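You operate a simulated robot arm through the tools that you are given. There is no shell and no other tool.

The job below is to be done with a simulated robot arm. You get a single attempt, and the scene is never put back.

TASK
Put the cotton pads in the pad jar and the buds in the bud jar.
Fine: Both lids go back on.

It is judged by the outcome, as a careful person would: the job done as asked, and still so three seconds after it is handed in. It fails if anything else is knocked over, pushed out of place, dropped, spilled or broken. A push-on lid holds only when it is set on centred and level and pressed home; a screw cap is set on level and turned clockwise until tight.

THE ROBOT
A 7-joint arm with a two-finger parallel gripper, fixed in place. Base frame: the origin is at the foot of the arm, x ahead of it, y to its left, z up. Readings come in mm, degrees, newtons and seconds.
With the tool pointing down near the work surface it reaches from about 240 to 620 mm from the base axis. Its first joint turns from -66.0 to 66.0 degrees. Payload 2.6 kg.
The tool frame sits at the grasp point between the pads (the TCP): z along the fingers, y along the line on which they close. The tips reach 30 mm beyond it. The gripper opens to 94 mm. The fingers are 28 mm wide and 10 mm thick; the gripper's body (50 by 96 mm) begins 55 mm behind the TCP.
Orientation is that of the tool frame in the base frame, as a unit quaternion [w, x, y, z]. With the fingers straight down and closing along the base's y, the tool's x points along the base's -x, its y along +y and its z along -z.

THE INTERFACE
- The arm moves only by the tool jog_arm. Its argument "targets" is a list of rows, each a list of 7 numbers: the turn, a rotation vector about the tool's x, y, z in degrees, then the shift along the tool's x, y, z in mm, then the finger opening in mm, from 0 to 94. In form: [[rx, ry, rz, x, y, z, hand], ...]. A call has 1 to 20 rows; each row shifts and turns the commanded pose from where the row before left it, along the tool's axes as they then stand. A row lasts 0.2 s, in which the tool goes at most 50 mm and 8.6 degrees; a call with a longer step from one row to the next is refused whole, and so is a gripper value outside its range. A pose out of reach is approached as far as the arm can. The call stops where the force on the tool passes 70 N (or 10 N more than at its start, if that is more) or the arm is blocked; 0.2 s more then pass. The fingers move at their own pace (about 72 mm/s each) and stop on an object; they squeeze with about 30 N. The grip force told is the motor's: it shows also when the fingers shut on nothing. Time passes only in rows, and 0.2 s behind the last, so rows that do not move let the fingers close. The reply holds the time, the measured pose of the TCP, the force on the tool along the base axes, the opening and the grip force, in the units named above and with some noise, with the torque about the TCP (base axes, N m) and any sound that the robot's microphone picked up.
- Cameras (640 x 400 px; columns grow to the right, rows downward): "scene" is fixed at [-19.4, 421.2, 547.1]; the picture's right is [-1.00, -0.01, 0.00], its down [-0.01, 0.72, -0.69] and it looks along [0.01, -0.69, -0.72] (base axes); focal length 272 px, centre (320, 200). "wrist" rides on the gripper at [76, 14, -102] in the tool frame; the picture's right is [-0.18, 0.98, 0.00], its down [-0.75, -0.14, -0.64] and it looks along [-0.63, -0.12, 0.77] (tool axes); focal length 243 px, centre (320, 200). There is no depth. A picture from a camera that has moved, and an enlarged one, comes with that camera's place and axes in the base frame and with its lens.
- get_image(camera): a new picture of that camera. The clock stands still meanwhile.
- zoom(camera, box): a new picture of the part [left, top, right, bottom] of that camera's present view, enlarged. The clock stands still meanwhile.
- finish_job(): hands the job in; it is judged then, once.

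Nothing tells you positions but the pictures and the camera data. Unless the task says otherwise, let go and move clear before handing in.

The tools are called after "Call:" as a command line: name --pt "numbers of a row" for each row, then --argument value for the rest, lists and objects as JSON in quotes. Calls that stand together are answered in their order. jog_arm: Moves the arm, as the interface text tells. Its arguments: {"type":"object","properties":{"targets":{"type":"array"}},"required":["targets"]} The other tools are called the same way: get_image (camera) takes a picture; zoom (camera, box) takes an enlarged picture of a part of a camera's view; finish_job () hands the job in.

At the start:

```text
clock: 0.0
tcp_pos: [450.2, -71.8, 291.7]
tcp_rot: [0.0, 0.0, 1.0, 0.0]
wrist_force: [0.8, -0.4, 0.8]
torque: [0.03, 0.0, -0.02]
finger_gap: 94.0
gripper_force: 0.1
```

scene: 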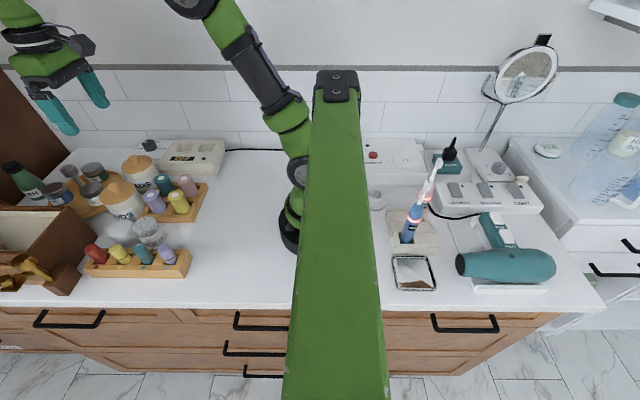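
wrist: 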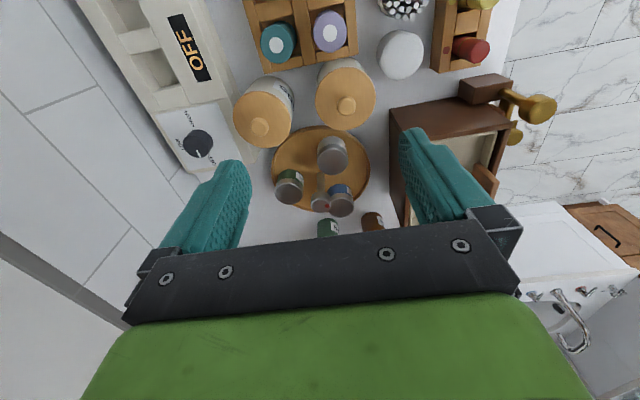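

I see a vanity counter with two lidded jars (wooden lids with knobs), a small pile of cotton pads and a bundle of buds, plus racks of bottles around them. I'll look closer before moving.

Call:
zoom --camera "scene" --box '[0, 130, 240, 300]'

Call:
zoom --camera "wrist" --box '[200, 0, 540, 220]'

Call:
zoom --camera "scene" --box '[80, 150, 220, 240]'

```text
2.35 times, centred on (120, 215) of scene
camera zoom: at [-19.4, 421.2, 547.1], right [-1.0, -0.01, 0.0], down [-0.01, 0.72, -0.69], along [0.01, -0.69, -0.72], focal length 640 px, centre (791, 165)
```

zoom: 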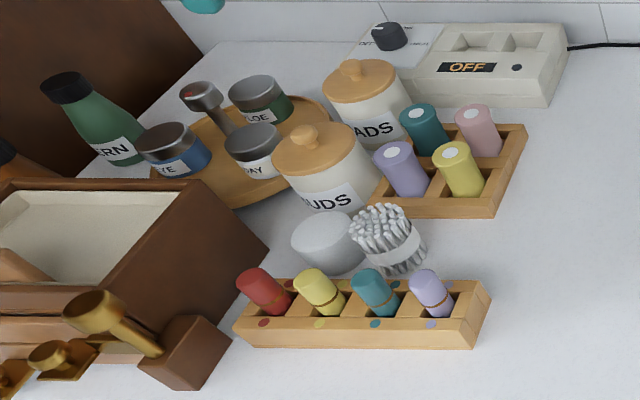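

```text
1.82 times, centred on (370, 110) of wrist
camera zoom: at [374.5, -57.7, 394.3], right [0.18, 0.98, 0.0], down [0.75, -0.14, 0.64], along [0.63, -0.12, -0.77], focal length 441 px, centre (229, 364)
```

zoom: 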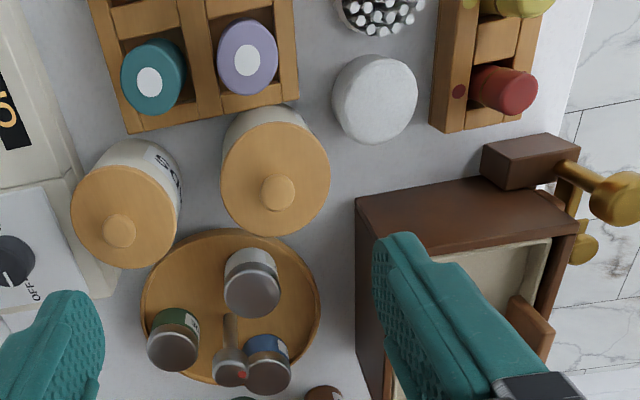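

```text
4.44 times, centred on (150, 195) of scene
camera zoom: at [-19.4, 421.2, 547.1], right [-1.0, -0.01, 0.0], down [-0.01, 0.72, -0.69], along [0.01, -0.69, -0.72], focal length 1209 px, centre (1076, 222)
```

zoom: 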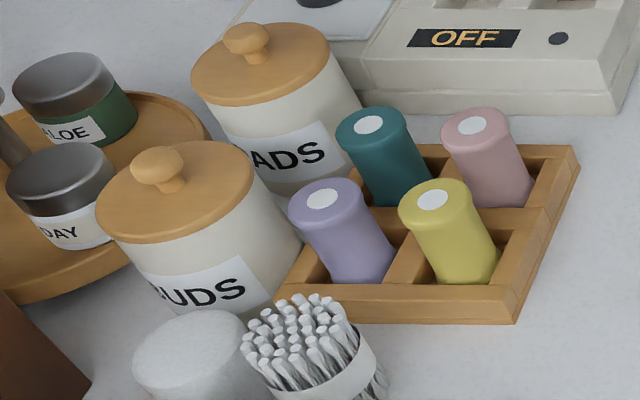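

The two jars read PADS (rear, about x 486, y -156) and BUDS (front, about x 481, y -47), with the stack of pads near (447, 32) and the banded buds near (385, 40). I'll move the wrist camera back and over to see these from above.

Call:
jog_arm --pt "0 0 0 30 31 -19 94" --pt "0 0 0 30 31 -19 94" --pt "0 0 0 0 0 0 94"

Call:
get_image --camera "wrist"

Call:
get_image --camera "scene"

```text
clock: 0.8
tcp_pos: [391.6, -9.2, 330.7]
tcp_rot: [0.0, 0.0, 1.0, 0.0]
wrist_force: [-0.4, 0.3, 0.2]
torque: [-0.01, 0.04, -0.03]
finger_gap: 94.1
gripper_force: 0.1
```

```text
taken
camera wrist: at [315.7, 4.9, 433.9], right [0.18, 0.98, 0.0], down [0.75, -0.14, 0.64], along [0.63, -0.12, -0.77], focal length 243 px, centre (320, 200)
```

wrist: 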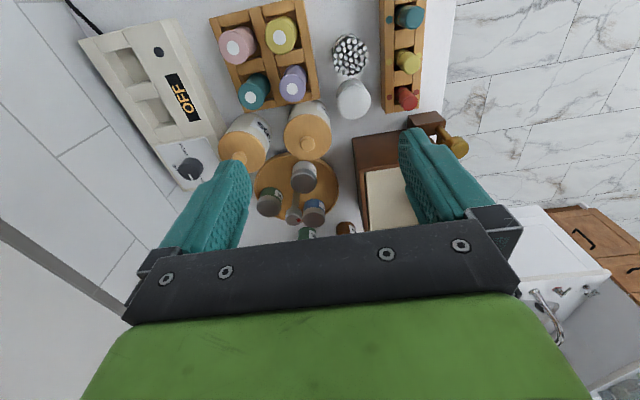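

```text
taken
```

scene: 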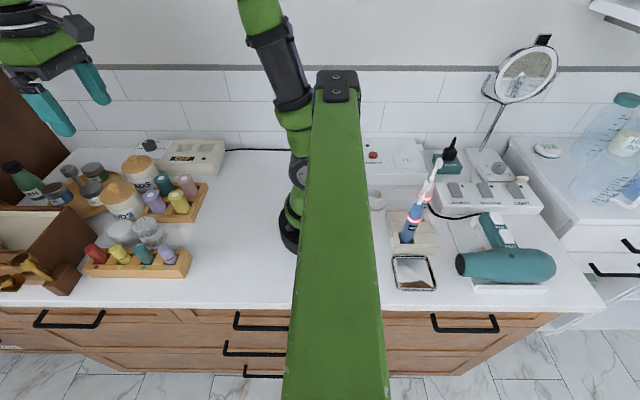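

The top-down view shows both targets clearly. I'll enlarge it to measure the pads, buds and jars and the gaps around them.

Call:
zoom --camera "wrist" --box '[210, 0, 450, 150]'

Call:
zoom --camera "wrist" --box '[300, 20, 428, 120]'

Call:
zoom --camera "scene" --box '[80, 200, 200, 290]'

```text
2.67 times, centred on (330, 75) of wrist
camera zoom: at [315.7, 4.9, 433.9], right [0.18, 0.98, 0.0], down [0.75, -0.14, 0.64], along [0.63, -0.12, -0.77], focal length 647 px, centre (293, 533)
```

zoom: 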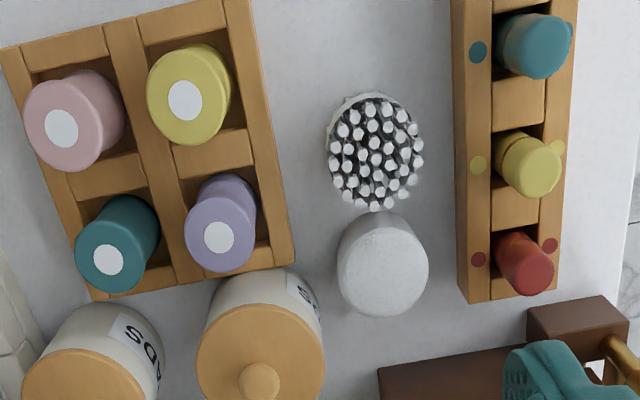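

```text
4.00 times, centred on (364, 70) of wrist
camera zoom: at [315.7, 4.9, 433.9], right [0.18, 0.98, 0.0], down [0.75, -0.14, 0.64], along [0.63, -0.12, -0.77], focal length 970 px, centre (144, 720)
```

zoom: 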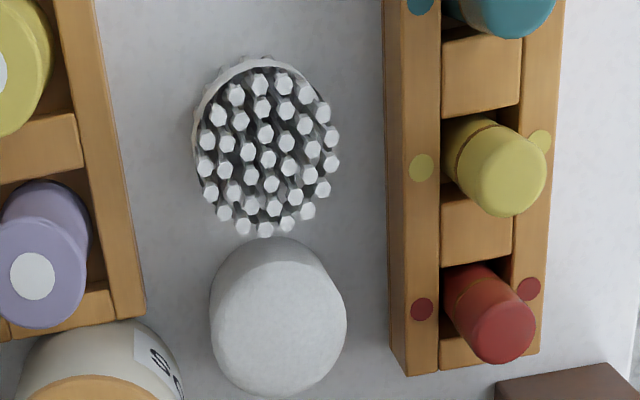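

```text
4.44 times, centred on (140, 245) of scene
camera zoom: at [-19.4, 421.2, 547.1], right [-1.0, -0.01, 0.0], down [-0.01, 0.72, -0.69], along [0.01, -0.69, -0.72], focal length 1209 px, centre (1120, 0)
```

zoom: 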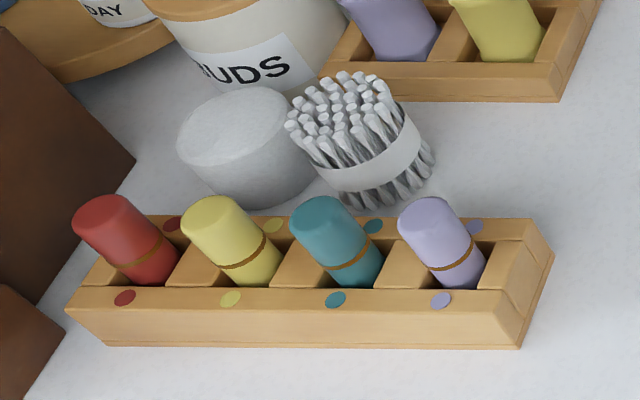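

The counter appears to be at about z 0; pads are about 54 mm across and 39 high near (449, 33), buds about 50 mm across and 60 high near (385, 34), and lid knobs top out near z 98. I'll hover above the BUDS jar to place its knob precisely.

Call:
jog_arm --pt "0 0 0 -29.8 -12.6 33.3 94" --pt "0 0 0 -29.8 -12.6 33.3 94" --pt "0 0 0 -29.8 -12.6 33.3 94" --pt "0 0 0 0 0 0 94"

Call:
get_image --camera "wrist"

Call:
zoom --camera "wrist" --box '[220, 30, 420, 155]'

Call:
zoom --camera "scene" --box '[60, 140, 220, 240]'

```text
clock: 1.8
tcp_pos: [481.7, -49.6, 229.2]
tcp_rot: [0.001, 0.0, 1.0, 0.001]
wrist_force: [-0.4, 0.2, 0.5]
torque: [-0.01, -0.02, -0.02]
finger_gap: 94.0
gripper_force: 0.0
```

```text
taken
camera wrist: at [405.6, -34.1, 332.4], right [0.18, 0.98, 0.0], down [0.75, -0.14, 0.64], along [0.63, -0.12, -0.77], focal length 243 px, centre (320, 200)
```

wrist: 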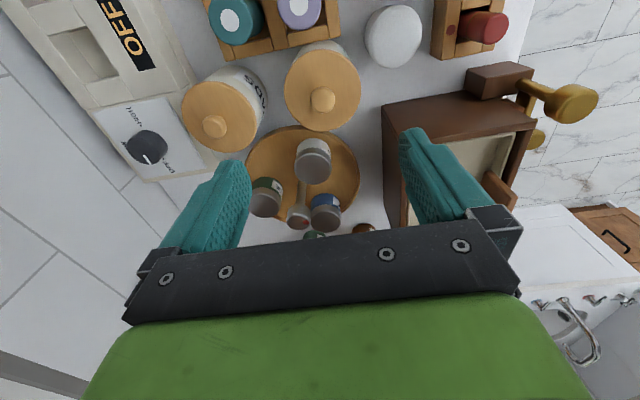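

```text
3.20 times, centred on (320, 92) of wrist
camera zoom: at [405.6, -34.1, 332.4], right [0.18, 0.98, 0.0], down [0.75, -0.14, 0.64], along [0.63, -0.12, -0.77], focal length 776 px, centre (320, 544)
```

zoom: 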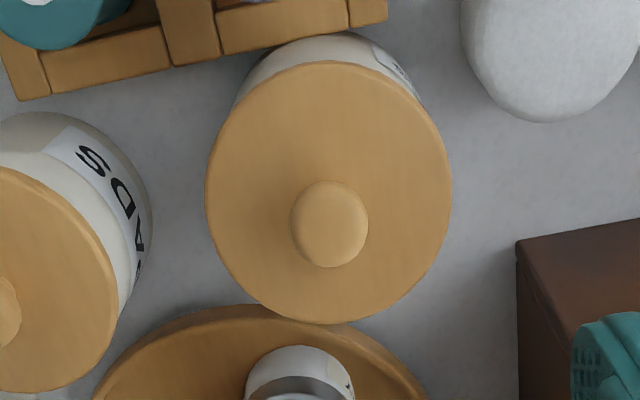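

```text
4.00 times, centred on (140, 190) of scene
camera zoom: at [-19.3, 421.2, 547.1], right [-1.0, -0.01, 0.0], down [-0.01, 0.72, -0.69], along [0.01, -0.69, -0.72], focal length 1088 px, centre (1040, 240)
```

zoom: 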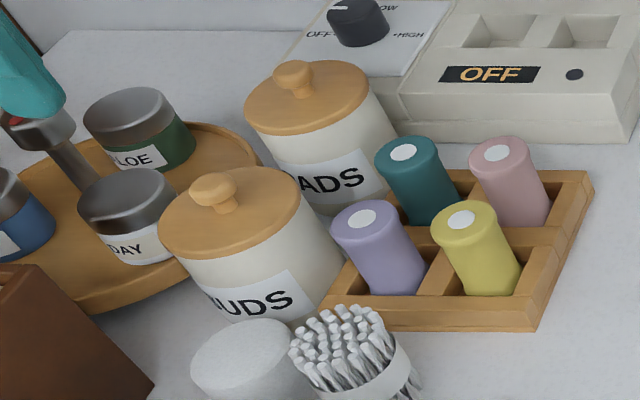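

From three wrist views and the scene view, the BUDS knob is at about (478.6, -44.7) with its ball near z 100 and the lid top near z 81. I'll narrow the fingers and come down above it, checking before gripping.

Call:
jog_arm --pt "0 0 0 1.5 1.7 40 50" --pt "0 0 0 1.5 1.7 32 50" --pt "0 0 0 0 0 0 50" --pt "0 0 0 0 0 0 50"

Call:
get_image --camera "wrist"

Call:
zoom --camera "scene" --box '[60, 110, 220, 230]'

```text
clock: 2.8
tcp_pos: [479.0, -45.5, 157.6]
tcp_rot: [0.0, 0.001, 1.0, 0.0]
wrist_force: [0.3, -0.4, 0.0]
torque: [0.0, 0.03, -0.01]
finger_gap: 50.0
gripper_force: 0.0
```

```text
taken
camera wrist: at [402.7, -30.8, 260.9], right [0.18, 0.98, 0.0], down [0.75, -0.14, 0.64], along [0.63, -0.12, -0.77], focal length 243 px, centre (320, 200)
```

wrist: 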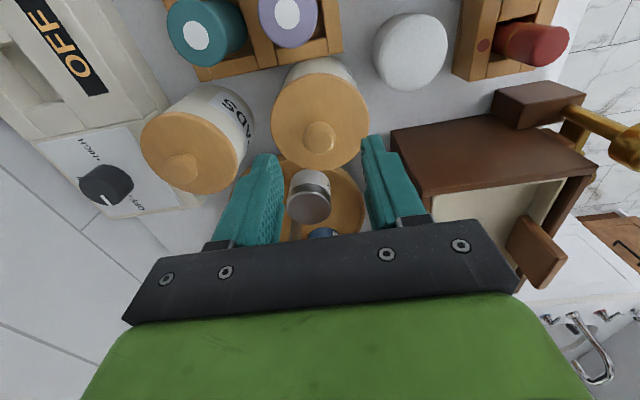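

```text
3.33 times, centred on (140, 170) of scene
camera zoom: at [-19.4, 421.2, 547.1], right [-1.0, -0.01, 0.0], down [-0.01, 0.72, -0.69], along [0.01, -0.69, -0.72], focal length 907 px, centre (920, 300)
```

zoom: 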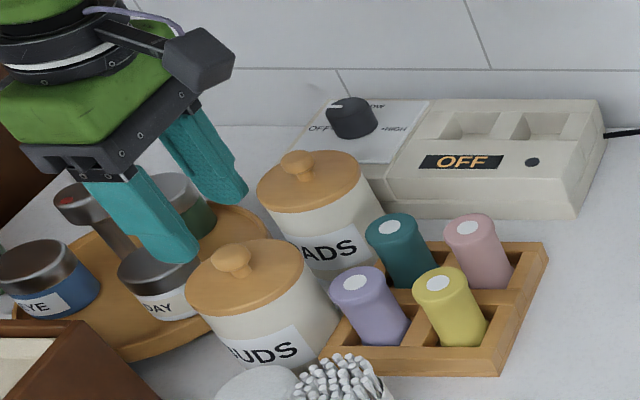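

The fingers straddle the BUDS knob line well. I'll lower so the tips stay just above the lid and close on the knob.

Call:
jog_arm --pt "0 0 0 0.5 0 20 50" --pt "0 0 0 0 0 12 50" --pt "0 0 0 0 0 8 50" --pt "0 0 0 0 0 0 50"

Call:
get_image --camera "wrist"

Call:
zoom --camera "scene" --box '[60, 130, 220, 230]'

```text
clock: 3.8
tcp_pos: [477.9, -44.0, 116.0]
tcp_rot: [0.0, 0.0, 1.0, 0.0]
wrist_force: [0.5, 0.1, 0.0]
torque: [0.05, -0.02, -0.01]
finger_gap: 49.9
gripper_force: 0.1
```

```text
taken
camera wrist: at [401.4, -29.9, 219.5], right [0.18, 0.98, 0.0], down [0.75, -0.14, 0.64], along [0.63, -0.12, -0.77], focal length 243 px, centre (320, 200)
```

wrist: 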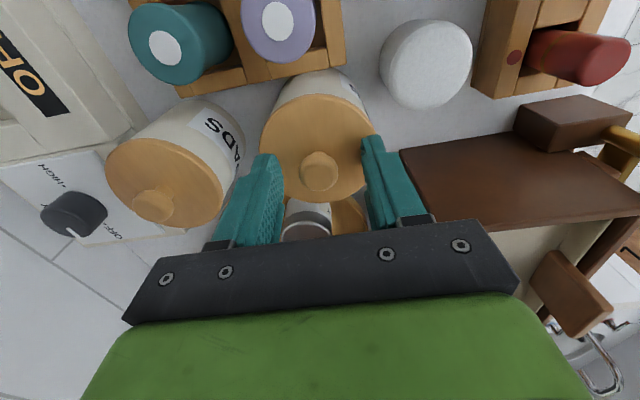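

```text
4.00 times, centred on (140, 180) of scene
camera zoom: at [-19.4, 421.2, 547.1], right [-1.0, -0.01, 0.0], down [-0.01, 0.72, -0.69], along [0.01, -0.69, -0.72], focal length 1088 px, centre (1040, 280)
```

zoom: 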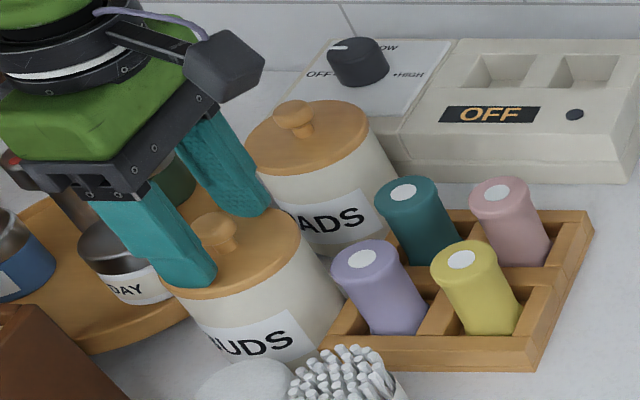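

Knob is centered between the fingers with the tips just above the lid. Closing on it.

Call:
jog_arm --pt "0 0 0 0 0 0 10" --pt "0 0 0 0 0 0 10" --pt "0 0 0 0 0 0 10"

Call:
zoom --camera "wrist" --box '[220, 80, 420, 240]'

Call:
zoom --camera "scene" --box '[60, 130, 220, 230]'

```text
clock: 4.6
tcp_pos: [476.9, -44.8, 116.3]
tcp_rot: [-0.001, 0.0, 1.0, 0.0]
wrist_force: [-0.3, -0.3, -1.4]
torque: [-0.02, -0.01, 0.0]
finger_gap: 20.6
gripper_force: 30.4
heard: snap
```

```text
2.50 times, centred on (320, 160) of wrist
camera zoom: at [401.4, -29.9, 219.6], right [0.18, 0.98, 0.0], down [0.75, -0.14, 0.64], along [0.63, -0.12, -0.77], focal length 606 px, centre (320, 300)
```

zoom: 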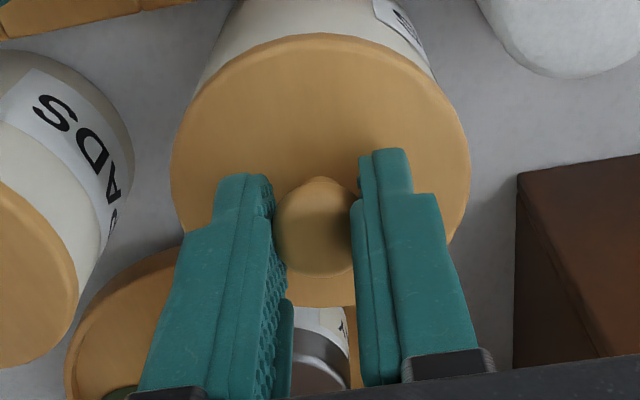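

```text
4.00 times, centred on (140, 180) of scene
camera zoom: at [-19.4, 421.2, 547.1], right [-1.0, -0.01, 0.0], down [-0.01, 0.72, -0.69], along [0.01, -0.69, -0.72], focal length 1088 px, centre (1040, 280)
```

zoom: 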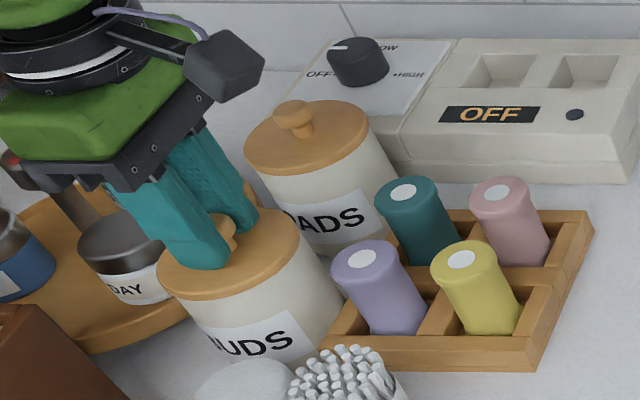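

The knob is held (20.6 mm) and I heard a snap, likely the lid's seat letting go. I'll lift slowly straight up and check that the jar stays.

Call:
jog_arm --pt "0 0 0 0 0 -3 10" --pt "0 0 0 0 0 -4 10" --pt "0 0 0 0 0 -5 10" --pt "0 0 0 0 0 -8 10" --pt "0 0 0 0 0 0 10"

Call:
zoom --camera "wrist" --box '[220, 40, 420, 200]'

Call:
zoom --camera "scene" --box '[60, 130, 220, 230]'

```text
clock: 5.8
tcp_pos: [477.2, -44.6, 137.3]
tcp_rot: [0.0, -0.001, 1.0, 0.001]
wrist_force: [-0.1, 0.0, -0.8]
torque: [0.03, -0.01, -0.03]
finger_gap: 20.8
gripper_force: 30.2
```

```text
2.50 times, centred on (320, 120) of wrist
camera zoom: at [401.1, -29.5, 241.0], right [0.18, 0.98, 0.0], down [0.75, -0.14, 0.64], along [0.63, -0.12, -0.77], focal length 606 px, centre (320, 400)
```

zoom: 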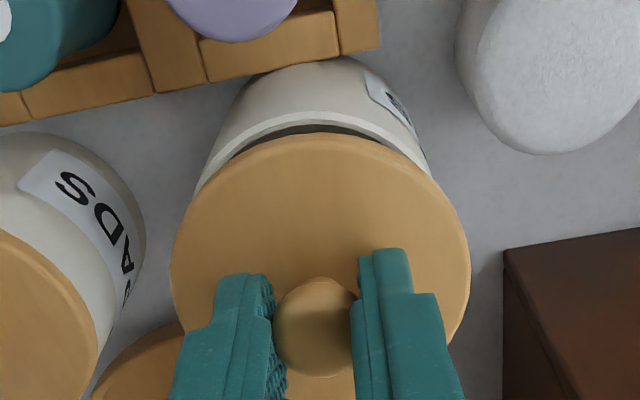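

```text
4.00 times, centred on (140, 180) of scene
camera zoom: at [-19.4, 421.2, 547.1], right [-1.0, -0.01, 0.0], down [-0.01, 0.72, -0.69], along [0.01, -0.69, -0.72], focal length 1088 px, centre (1040, 280)
```

zoom: 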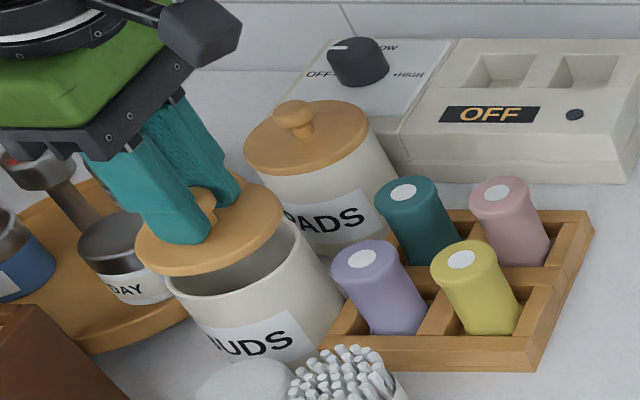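

The lid is off and the jar stayed put. I'll carry the lid to the clear counter spot near (285, 25), well away from racks, and stop above the counter.

Call:
jog_arm --pt "0 0 0 0 0 -20 10" --pt "0 0 0 0 0 -30 10" --pt "0 0 0 10 3.6 -5 10" --pt "0 0 0 30 11 0 10" --pt "0 0 0 38 14 0 10" --pt "0 0 0 38 14 0 10" --pt "0 0 0 38 14 0 10" --pt "0 0 0 26 9 0 10" --pt "0 0 0 12 4 0 10" --pt "0 0 0 0 0 0 10"

Call:
get_image --camera "wrist"

Call:
get_image --camera "scene"

```text
clock: 8.0
tcp_pos: [284.2, 24.9, 192.0]
tcp_rot: [0.0, 0.0, 1.0, 0.0]
wrist_force: [-0.2, 0.6, 0.4]
torque: [0.01, -0.02, 0.01]
finger_gap: 20.7
gripper_force: 30.0
```

```text
taken
camera wrist: at [208.4, 40.3, 295.5], right [0.18, 0.98, 0.0], down [0.75, -0.14, 0.64], along [0.63, -0.12, -0.77], focal length 243 px, centre (320, 200)
```

wrist: 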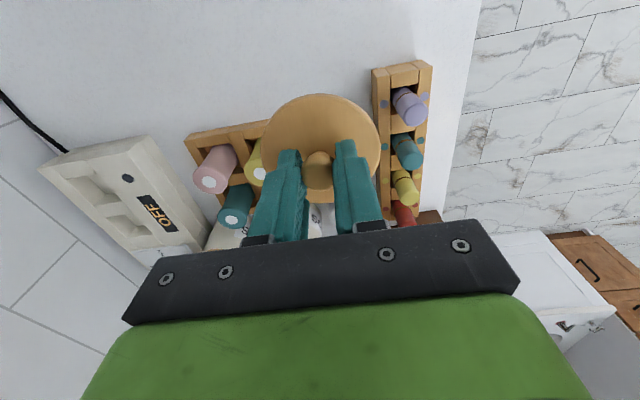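

```text
taken
```

scene: 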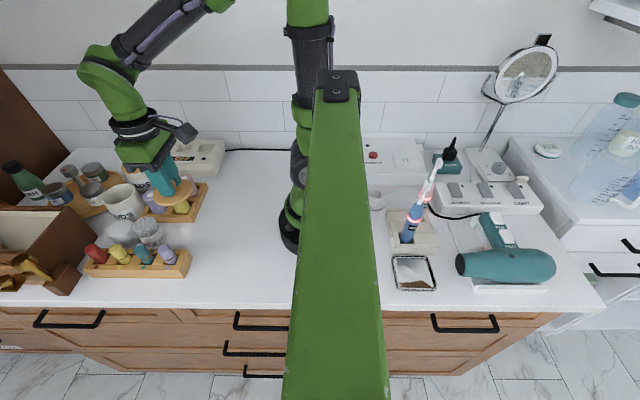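

Clear spot confirmed: the lid footprint is about 15 mm or more clear of both racks. Lowering to just above the counter.

Call:
jog_arm --pt "0 0 0 2 0 30 10" --pt "0 0 0 2 0 40 10" --pt "0 0 0 0 0 40 10" --pt "0 0 0 0 0 18 10" --pt "0 0 0 0 0 0 10"

Call:
zoom --camera "scene" --box '[130, 170, 250, 270]'

Call:
get_image --camera "wrist"

```text
clock: 9.2
tcp_pos: [282.8, 25.7, 63.2]
tcp_rot: [0.0, 0.0, 1.0, 0.0]
wrist_force: [0.2, 0.1, -0.4]
torque: [-0.02, 0.01, 0.01]
finger_gap: 20.6
gripper_force: 29.6
```

```text
4.00 times, centred on (190, 220) of scene
camera zoom: at [-19.4, 421.2, 547.1], right [-1.0, -0.01, 0.0], down [-0.01, 0.72, -0.69], along [0.01, -0.69, -0.72], focal length 1088 px, centre (840, 120)
```

zoom: 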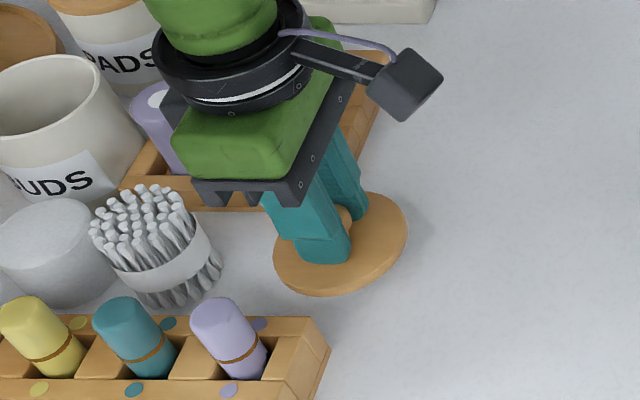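

```text
taken
camera wrist: at [205.6, 41.0, 166.3], right [0.18, 0.98, 0.0], down [0.75, -0.14, 0.64], along [0.63, -0.12, -0.77], focal length 243 px, centre (320, 200)
```

wrist: 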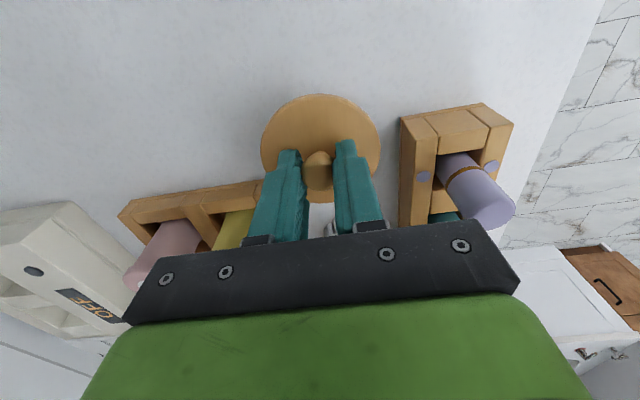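

Still clear of everything. Lowering gently in small steps, watching the force for contact.

Call:
jog_arm --pt "0 0 0 0 0 4 10" --pt "0 0 0 0 0 3 10" --pt "0 0 0 0 0 2 10" --pt "0 0 0 0 0 0 10"

Call:
zoom --camera "scene" --box '[160, 190, 220, 240]'

```text
clock: 10.2
tcp_pos: [279.8, 25.5, 54.9]
tcp_rot: [0.0, 0.001, 1.0, 0.0]
wrist_force: [0.5, -0.4, 0.5]
torque: [-0.03, -0.01, 0.0]
finger_gap: 20.6
gripper_force: 30.7
```

```text
8.00 times, centred on (190, 215) of scene
camera zoom: at [-19.4, 421.2, 547.1], right [-1.0, -0.01, 0.0], down [-0.01, 0.72, -0.69], along [0.01, -0.69, -0.72], focal length 2176 px, centre (1360, 80)
```

zoom: 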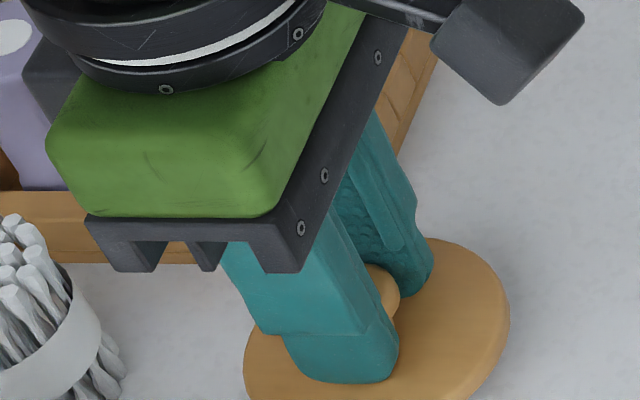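

No contact yet. Continuing down in 2 mm steps.

Call:
jog_arm --pt "0 0 0 0 0 2 10" --pt "0 0 0 0 0 2 10" --pt "0 0 0 0 0 0 10"

Call:
zoom --camera "scene" --box '[170, 200, 230, 250]'

```text
clock: 11.0
tcp_pos: [279.5, 25.0, 50.2]
tcp_rot: [0.001, 0.0, 1.0, 0.0]
wrist_force: [0.3, -0.2, -0.3]
torque: [-0.01, 0.01, 0.03]
finger_gap: 20.8
gripper_force: 30.1
```

```text
8.00 times, centred on (200, 225) of scene
camera zoom: at [-19.4, 421.2, 547.1], right [-1.0, -0.01, 0.0], down [-0.01, 0.72, -0.69], along [0.01, -0.69, -0.72], focal length 2176 px, centre (1280, 0)
```

zoom: 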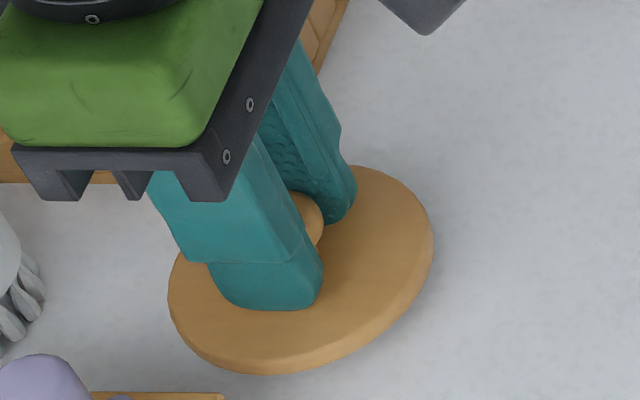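

Still in free air. Continuing down slowly.

Call:
jog_arm --pt "0 0 0 0 0 1.5 10" --pt "0 0 0 0 0 1.5 10" --pt "0 0 0 0 0 0 10"

Call:
jog_arm --pt "0 0 0 0 0 1 10" --pt "0 0 0 0 0 1 10" --pt "0 0 0 0 0 0 10"

```text
clock: 11.8
tcp_pos: [280.5, 25.5, 47.0]
tcp_rot: [-0.001, 0.0, 1.0, 0.0]
wrist_force: [0.9, 0.3, 0.3]
torque: [0.02, 0.02, 0.0]
finger_gap: 20.7
gripper_force: 30.6
```

```text
clock: 12.6
tcp_pos: [281.2, 25.1, 45.4]
tcp_rot: [0.0, 0.0, 1.0, 0.0]
wrist_force: [-0.7, 0.3, -0.7]
torque: [0.01, 0.0, -0.03]
finger_gap: 20.6
gripper_force: 30.2
```

Still no contact force. Continuing down in 1 mm steps.

Call:
jog_arm --pt "0 0 0 0 0 1 10" --pt "0 0 0 0 0 1 10" --pt "0 0 0 0 0 0 10"

Call:
zoom --camera "scene" --box '[170, 200, 230, 250]'

```text
clock: 13.4
tcp_pos: [279.9, 24.9, 43.9]
tcp_rot: [0.0, -0.001, 1.0, 0.0]
wrist_force: [0.1, 0.2, -0.9]
torque: [-0.01, 0.01, 0.02]
finger_gap: 20.5
gripper_force: 29.9
```

```text
8.00 times, centred on (200, 225) of scene
camera zoom: at [-19.4, 421.2, 547.1], right [-1.0, -0.01, 0.0], down [-0.01, 0.72, -0.69], along [0.01, -0.69, -0.72], focal length 2176 px, centre (1280, 0)
```

zoom: 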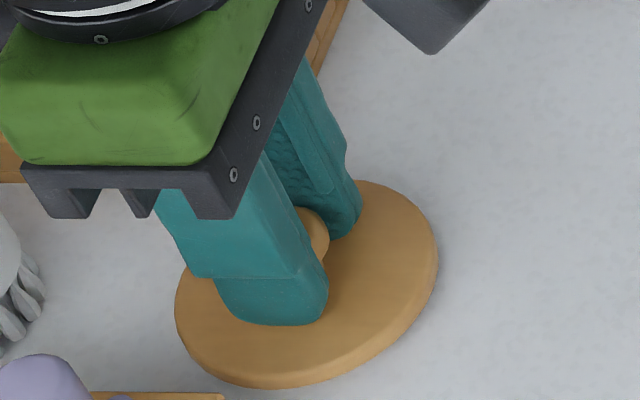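

The lid's lower edge still looks a few mm up. Going on in small steps.

Call:
jog_arm --pt "0 0 0 0 0 1 10" --pt "0 0 0 0 0 1 10" --pt "0 0 0 0 0 0 10"

Call:
jog_arm --pt "0 0 0 0 0 1 10" --pt "0 0 0 0 0 0 10"

Call:
jog_arm --pt "0 0 0 0 0 1 10" --pt "0 0 0 0 0 0 10"

```text
clock: 14.2
tcp_pos: [279.5, 24.7, 42.2]
tcp_rot: [0.001, 0.0, 1.0, 0.0]
wrist_force: [-7.0, 1.3, 28.3]
torque: [0.03, 0.37, 0.01]
finger_gap: 20.8
gripper_force: 29.9
```

```text
clock: 14.8
tcp_pos: [282.2, 24.8, 42.3]
tcp_rot: [0.001, 0.0, 1.0, 0.0]
wrist_force: [-4.2, 0.4, 30.7]
torque: [-0.03, 0.06, 0.02]
finger_gap: 20.8
gripper_force: 30.0
```

```text
clock: 15.4
tcp_pos: [281.9, 24.2, 41.4]
tcp_rot: [0.002, 0.0, 1.0, 0.001]
wrist_force: [-8.4, 4.1, 53.5]
torque: [0.06, 0.28, -0.02]
finger_gap: 20.7
gripper_force: 30.1
```

The lid touched the counter at TCP z about 42.5. I'll take the pressure off and release it.

Call:
jog_arm --pt "0 0 0 0 0 -2 10" --pt "0 0 0 0 0 0 10"

Call:
jog_arm --pt "0 0 0 0 0 0 50" --pt "0 0 0 0 0 0 50" --pt "0 0 0 0 0 0 50"

Call:
zoom --camera "wrist" --box '[220, 70, 420, 230]'

Call:
zoom --camera "scene" --box '[160, 190, 240, 250]'

```text
clock: 16.0
tcp_pos: [279.4, 24.0, 42.1]
tcp_rot: [0.0, 0.0, 1.0, -0.001]
wrist_force: [3.5, 0.7, 6.5]
torque: [0.03, -0.33, 0.01]
finger_gap: 20.6
gripper_force: 29.8
```

```text
clock: 16.8
tcp_pos: [279.4, 26.2, 42.0]
tcp_rot: [-0.002, 0.0, 1.0, 0.0]
wrist_force: [-1.7, -0.7, 4.0]
torque: [0.01, 0.0, 0.02]
finger_gap: 48.9
gripper_force: 0.0
```

```text
2.50 times, centred on (320, 150) of wrist
camera zoom: at [203.9, 39.5, 145.4], right [0.18, 0.98, 0.0], down [0.75, -0.14, 0.64], along [0.63, -0.12, -0.77], focal length 606 px, centre (320, 325)
```

zoom: 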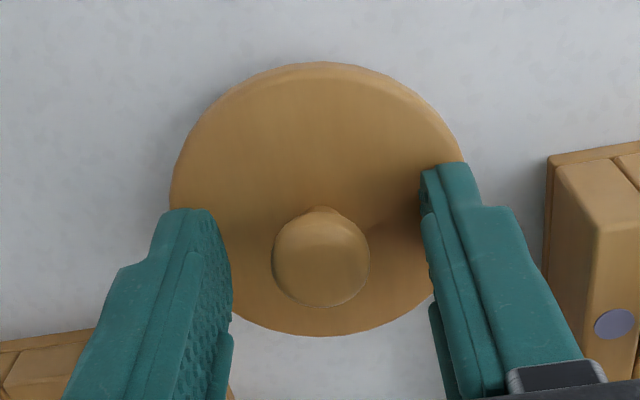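

```text
6.67 times, centred on (200, 220) of scene
camera zoom: at [-19.4, 421.2, 547.1], right [-1.0, -0.01, 0.0], down [-0.01, 0.72, -0.69], along [0.01, -0.69, -0.72], focal length 1813 px, centre (1120, 67)
```

zoom: 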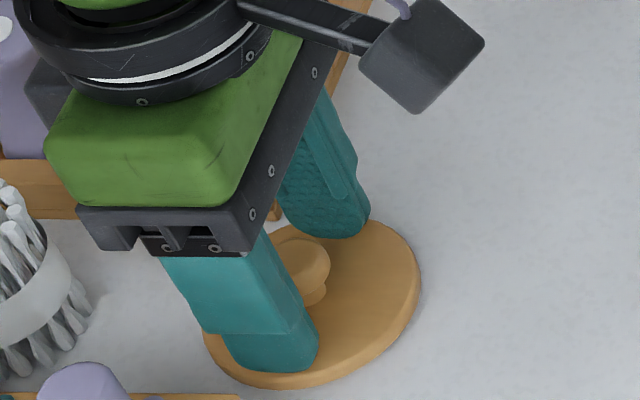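

The lid is released and flat on the counter. I'll rise straight up and move to view the buds and the open jar.

Call:
jog_arm --pt "0 0 0 0 0 -6 50" --pt "0 0 0 0 0 -30 60" --pt "0 0 0 0 0 -45 94" --pt "0 0 0 0 0 -45 94" --pt "0 0 0 -25 2 -5 94" --pt "0 0 0 -35 3 0 94" --pt "0 0 0 0 0 0 94"

Call:
get_image --camera "wrist"

Call:
zoom --camera "scene" --box '[80, 170, 240, 270]'

Call:
zoom --camera "wrist" --box '[240, 80, 400, 200]'

```text
clock: 18.4
tcp_pos: [342.2, 30.6, 174.7]
tcp_rot: [0.0, 0.0, 1.0, 0.0]
wrist_force: [0.3, 0.0, 0.4]
torque: [0.03, -0.04, -0.03]
finger_gap: 94.1
gripper_force: 0.1
```

```text
taken
camera wrist: at [265.5, 43.7, 277.9], right [0.18, 0.98, 0.0], down [0.75, -0.14, 0.64], along [0.63, -0.12, -0.77], focal length 243 px, centre (320, 200)
```

wrist: 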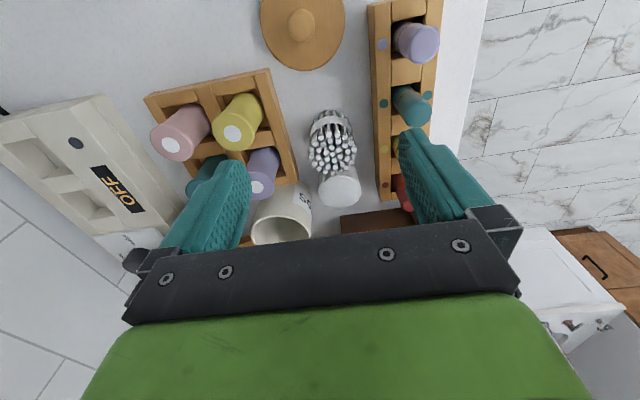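

```text
4.00 times, centred on (160, 220) of scene
camera zoom: at [-19.4, 421.2, 547.1], right [-1.0, -0.01, 0.0], down [-0.01, 0.72, -0.69], along [0.01, -0.69, -0.72], focal length 1088 px, centre (960, 120)
```

zoom: 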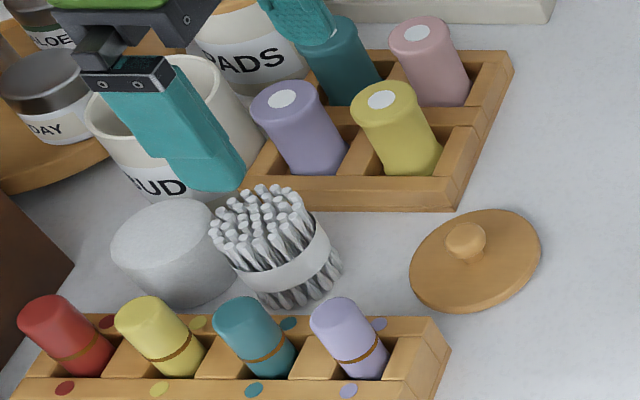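

```text
3.33 times, centred on (320, 140) of wrist
camera zoom: at [265.5, 43.7, 277.9], right [0.18, 0.98, 0.0], down [0.75, -0.14, 0.64], along [0.63, -0.12, -0.77], focal length 809 px, centre (320, 400)
```

zoom: 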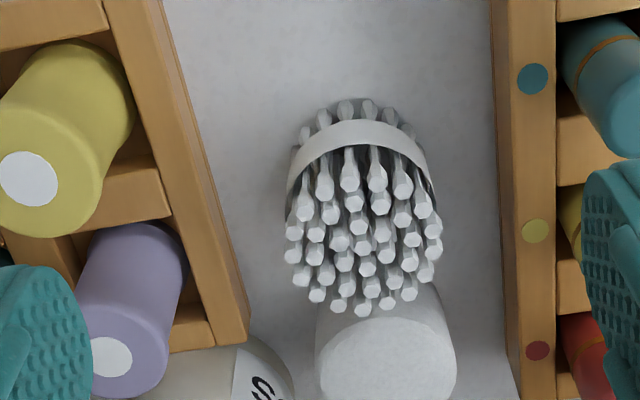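

The buds bundle is about 47 mm across at (385.6, 34.7) with its top near z 57; the front rack edge is at y about 80, so the fingers have room with a 64 mm opening. I'll move above it.

Call:
jog_arm --pt "0 0 0 -22 2.3 0 64" --pt "0 0 0 -22 2.3 20 64" --pt "0 0 0 0 0 35 64" --pt "0 0 0 0 0 0 64"

Call:
get_image --camera "wrist"

Call:
zoom --camera "scene" --box '[80, 170, 220, 270]'

```text
clock: 19.4
tcp_pos: [385.3, 35.7, 119.2]
tcp_rot: [0.0, 0.0, 1.0, 0.001]
wrist_force: [-0.1, -0.3, -0.2]
torque: [0.03, 0.02, 0.05]
finger_gap: 63.8
gripper_force: 0.0
```

```text
taken
camera wrist: at [309.0, 50.5, 222.1], right [0.18, 0.98, 0.0], down [0.75, -0.14, 0.64], along [0.63, -0.12, -0.77], focal length 243 px, centre (320, 200)
```

wrist: 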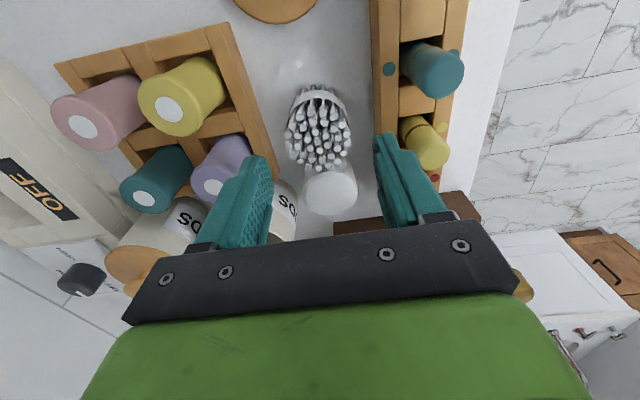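

```text
4.00 times, centred on (150, 220) of scene
camera zoom: at [-19.4, 421.2, 547.1], right [-1.0, -0.01, 0.0], down [-0.01, 0.72, -0.69], along [0.01, -0.69, -0.72], focal length 1088 px, centre (1000, 120)
```

zoom: 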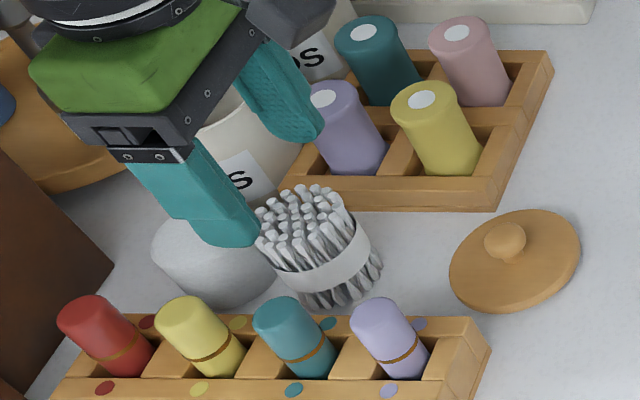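

Aligned over the buds with clearance on both sides. Lowering so the tips reach about z 44, then closing.

Call:
jog_arm --pt "0 0 0 0 -0.5 20 64" --pt "0 0 0 0 0 15 64" --pt "0 0 0 0 0 10 64" --pt "0 0 0 0 0 0 64"

Call:
zoom --camera "wrist" --box '[220, 60, 420, 220]'

Call:
zoom --camera "scene" --box '[80, 170, 220, 270]'

```text
clock: 20.4
tcp_pos: [383.6, 32.9, 71.4]
tcp_rot: [0.001, 0.0, 1.0, 0.0]
wrist_force: [1.0, 0.4, 0.3]
torque: [0.01, 0.0, 0.0]
finger_gap: 63.9
gripper_force: 0.1
```

```text
2.50 times, centred on (320, 140) of wrist
camera zoom: at [307.8, 48.3, 175.3], right [0.18, 0.98, 0.0], down [0.75, -0.14, 0.64], along [0.63, -0.12, -0.77], focal length 606 px, centre (320, 350)
```

zoom: 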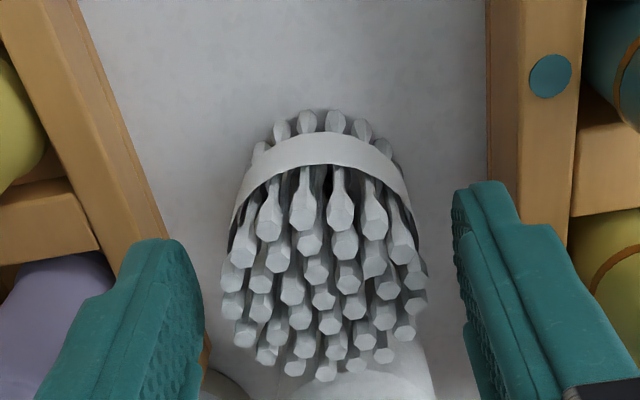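

```text
4.00 times, centred on (150, 220) of scene
camera zoom: at [-19.4, 421.2, 547.1], right [-1.0, -0.01, 0.0], down [-0.01, 0.72, -0.69], along [0.01, -0.69, -0.72], focal length 1088 px, centre (1000, 120)
```

zoom: 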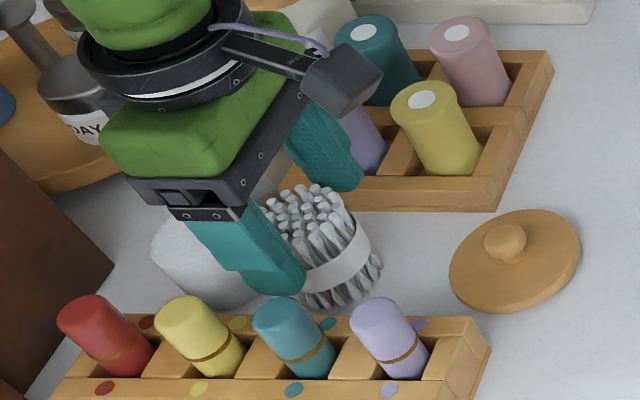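

Centered on the bundle in both directions. Closing on it.

Call:
jog_arm --pt "0 0 0 0 0 0 50" --pt "0 0 0 0 0 0 36" --pt "0 0 0 0 0 0 36" --pt "0 0 0 0 0 0 36"

Call:
zoom --camera "wrist" --box '[220, 60, 420, 220]'

Call:
zoom --camera "scene" --box '[80, 170, 220, 270]'

```text
clock: 21.4
tcp_pos: [383.6, 33.2, 72.5]
tcp_rot: [0.001, 0.0, 1.0, 0.0]
wrist_force: [-0.6, -0.1, 0.8]
torque: [-0.01, 0.04, -0.03]
finger_gap: 48.2
gripper_force: 29.9
```

```text
2.50 times, centred on (320, 140) of wrist
camera zoom: at [307.9, 48.2, 175.6], right [0.18, 0.98, 0.0], down [0.75, -0.14, 0.64], along [0.63, -0.12, -0.77], focal length 606 px, centre (320, 350)
```

zoom: 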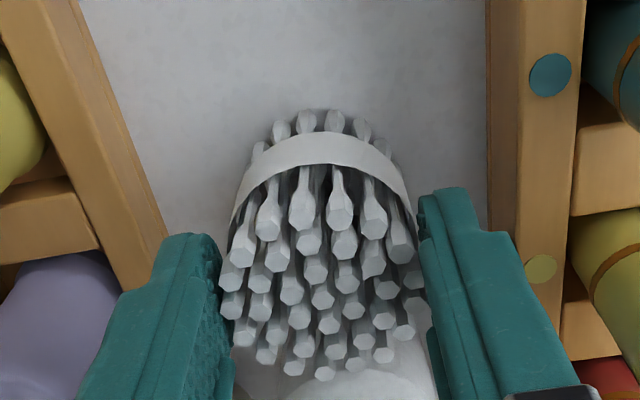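

```text
4.00 times, centred on (150, 220) of scene
camera zoom: at [-19.4, 421.2, 547.1], right [-1.0, -0.01, 0.0], down [-0.01, 0.72, -0.69], along [0.01, -0.69, -0.72], focal length 1088 px, centre (1000, 120)
```

zoom: 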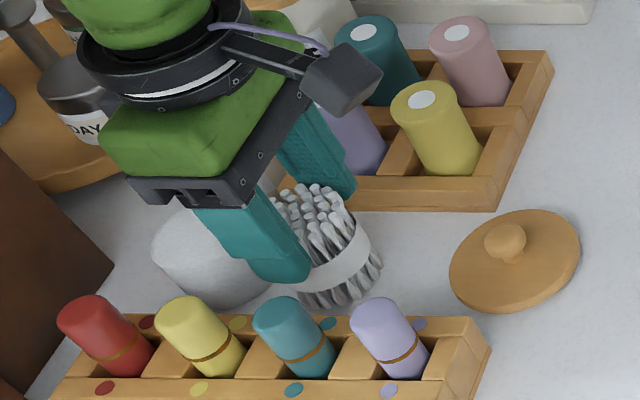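

Held at 48 mm. Lifting slowly and checking the grip.

Call:
jog_arm --pt "0 0 0 0 0 -3 36" --pt "0 0 0 0 0 -7 36" --pt "0 0 0 0 0 -15 36" --pt "0 0 0 0 0 0 36"

Call:
zoom --camera "scene" --box '[80, 150, 220, 250]'

Call:
zoom --camera "wrist" --box '[220, 60, 420, 220]'

```text
clock: 22.4
tcp_pos: [384.1, 33.0, 99.0]
tcp_rot: [0.0, 0.001, 1.0, 0.0]
wrist_force: [-0.3, 0.4, -1.3]
torque: [0.0, -0.04, -0.05]
finger_gap: 48.1
gripper_force: 30.0
```

```text
4.00 times, centred on (150, 200) of scene
camera zoom: at [-19.4, 421.2, 547.1], right [-1.0, -0.01, 0.0], down [-0.01, 0.72, -0.69], along [0.01, -0.69, -0.72], focal length 1088 px, centre (1000, 200)
```

zoom: 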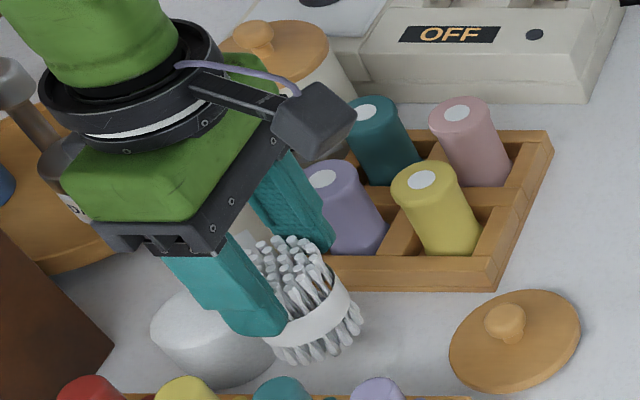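

```text
2.50 times, centred on (320, 140) of wrist
camera zoom: at [308.8, 49.2, 201.5], right [0.18, 0.98, 0.0], down [0.75, -0.14, 0.64], along [0.63, -0.12, -0.77], focal length 606 px, centre (320, 350)
```

zoom: 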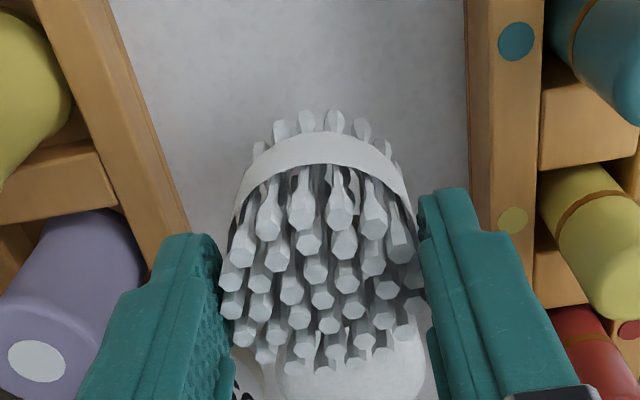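

The bundle came up cleanly and is vertical. I'll raise it and carry it over the open BUDS jar.

Call:
jog_arm --pt "0 0 0 0 0 -25 36" --pt "0 0 0 0 0 -35 36" --pt "0 0 0 0 0 -20 36" --pt "0 0 0 -12 -10 0 36" --pt "0 0 0 -24 -20 0 36" --pt "0 0 0 -28 -23 0 36" --pt "0 0 0 -20 -17 0 36" --pt "0 0 0 -9.5 -7.7 0 36" --pt "0 0 0 0 0 0 36" --pt "0 0 0 0 0 0 36"

Call:
get_image --camera "wrist"

Call:
zoom --camera "scene" --box '[50, 110, 210, 230]'

```text
clock: 24.6
tcp_pos: [478.1, -43.5, 178.2]
tcp_rot: [0.0, 0.0, 1.0, -0.001]
wrist_force: [-0.2, -0.5, -0.2]
torque: [0.0, 0.0, 0.04]
finger_gap: 47.9
gripper_force: 30.6
```

```text
taken
camera wrist: at [401.6, -28.6, 281.7], right [0.18, 0.98, 0.0], down [0.75, -0.14, 0.64], along [0.63, -0.12, -0.77], focal length 243 px, centre (320, 200)
```

wrist: 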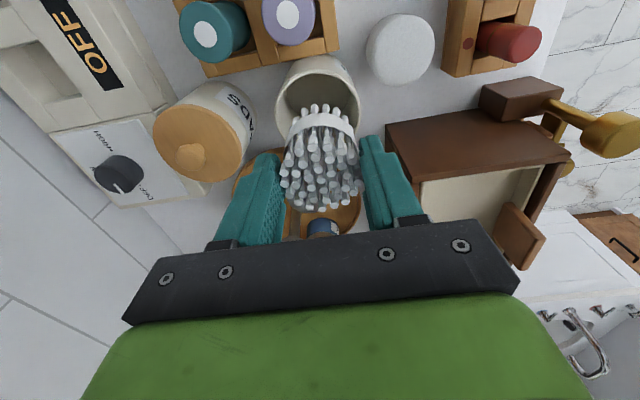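

```text
3.33 times, centred on (130, 170) of scene
camera zoom: at [-19.4, 421.2, 547.1], right [-1.0, -0.01, 0.0], down [-0.01, 0.72, -0.69], along [0.01, -0.69, -0.72], focal length 907 px, centre (953, 300)
```

zoom: 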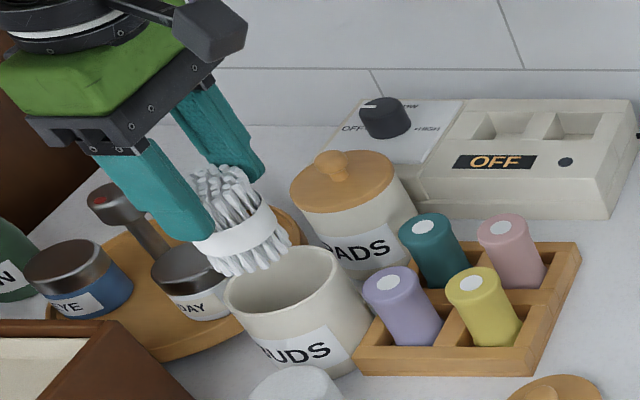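

The bundle hangs above the jar mouth. I'll enlarge both views to check the alignment of the mouth before lowering.

Call:
zoom --camera "wrist" --box '[250, 40, 390, 130]'

Call:
zoom --camera "scene" --box '[90, 160, 170, 230]'

```text
4.44 times, centred on (320, 85) of wrist
camera zoom: at [401.6, -28.6, 281.7], right [0.18, 0.98, 0.0], down [0.75, -0.14, 0.64], along [0.63, -0.12, -0.77], focal length 1078 px, centre (320, 711)
```

zoom: 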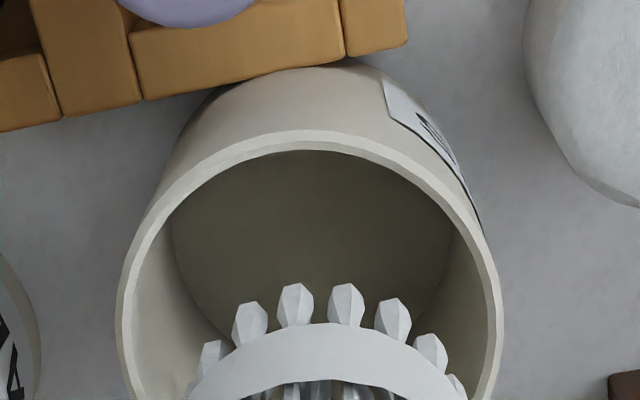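

```text
5.71 times, centred on (130, 195) of scene
camera zoom: at [-19.4, 421.2, 547.1], right [-1.0, -0.01, 0.0], down [-0.01, 0.72, -0.69], along [0.01, -0.69, -0.72], focal length 1554 px, centre (1406, 229)
```

zoom: 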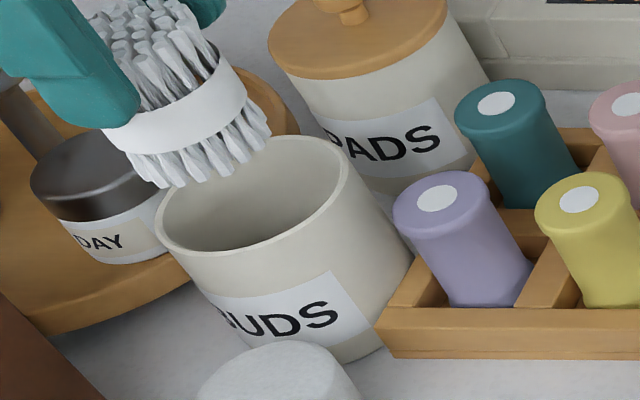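

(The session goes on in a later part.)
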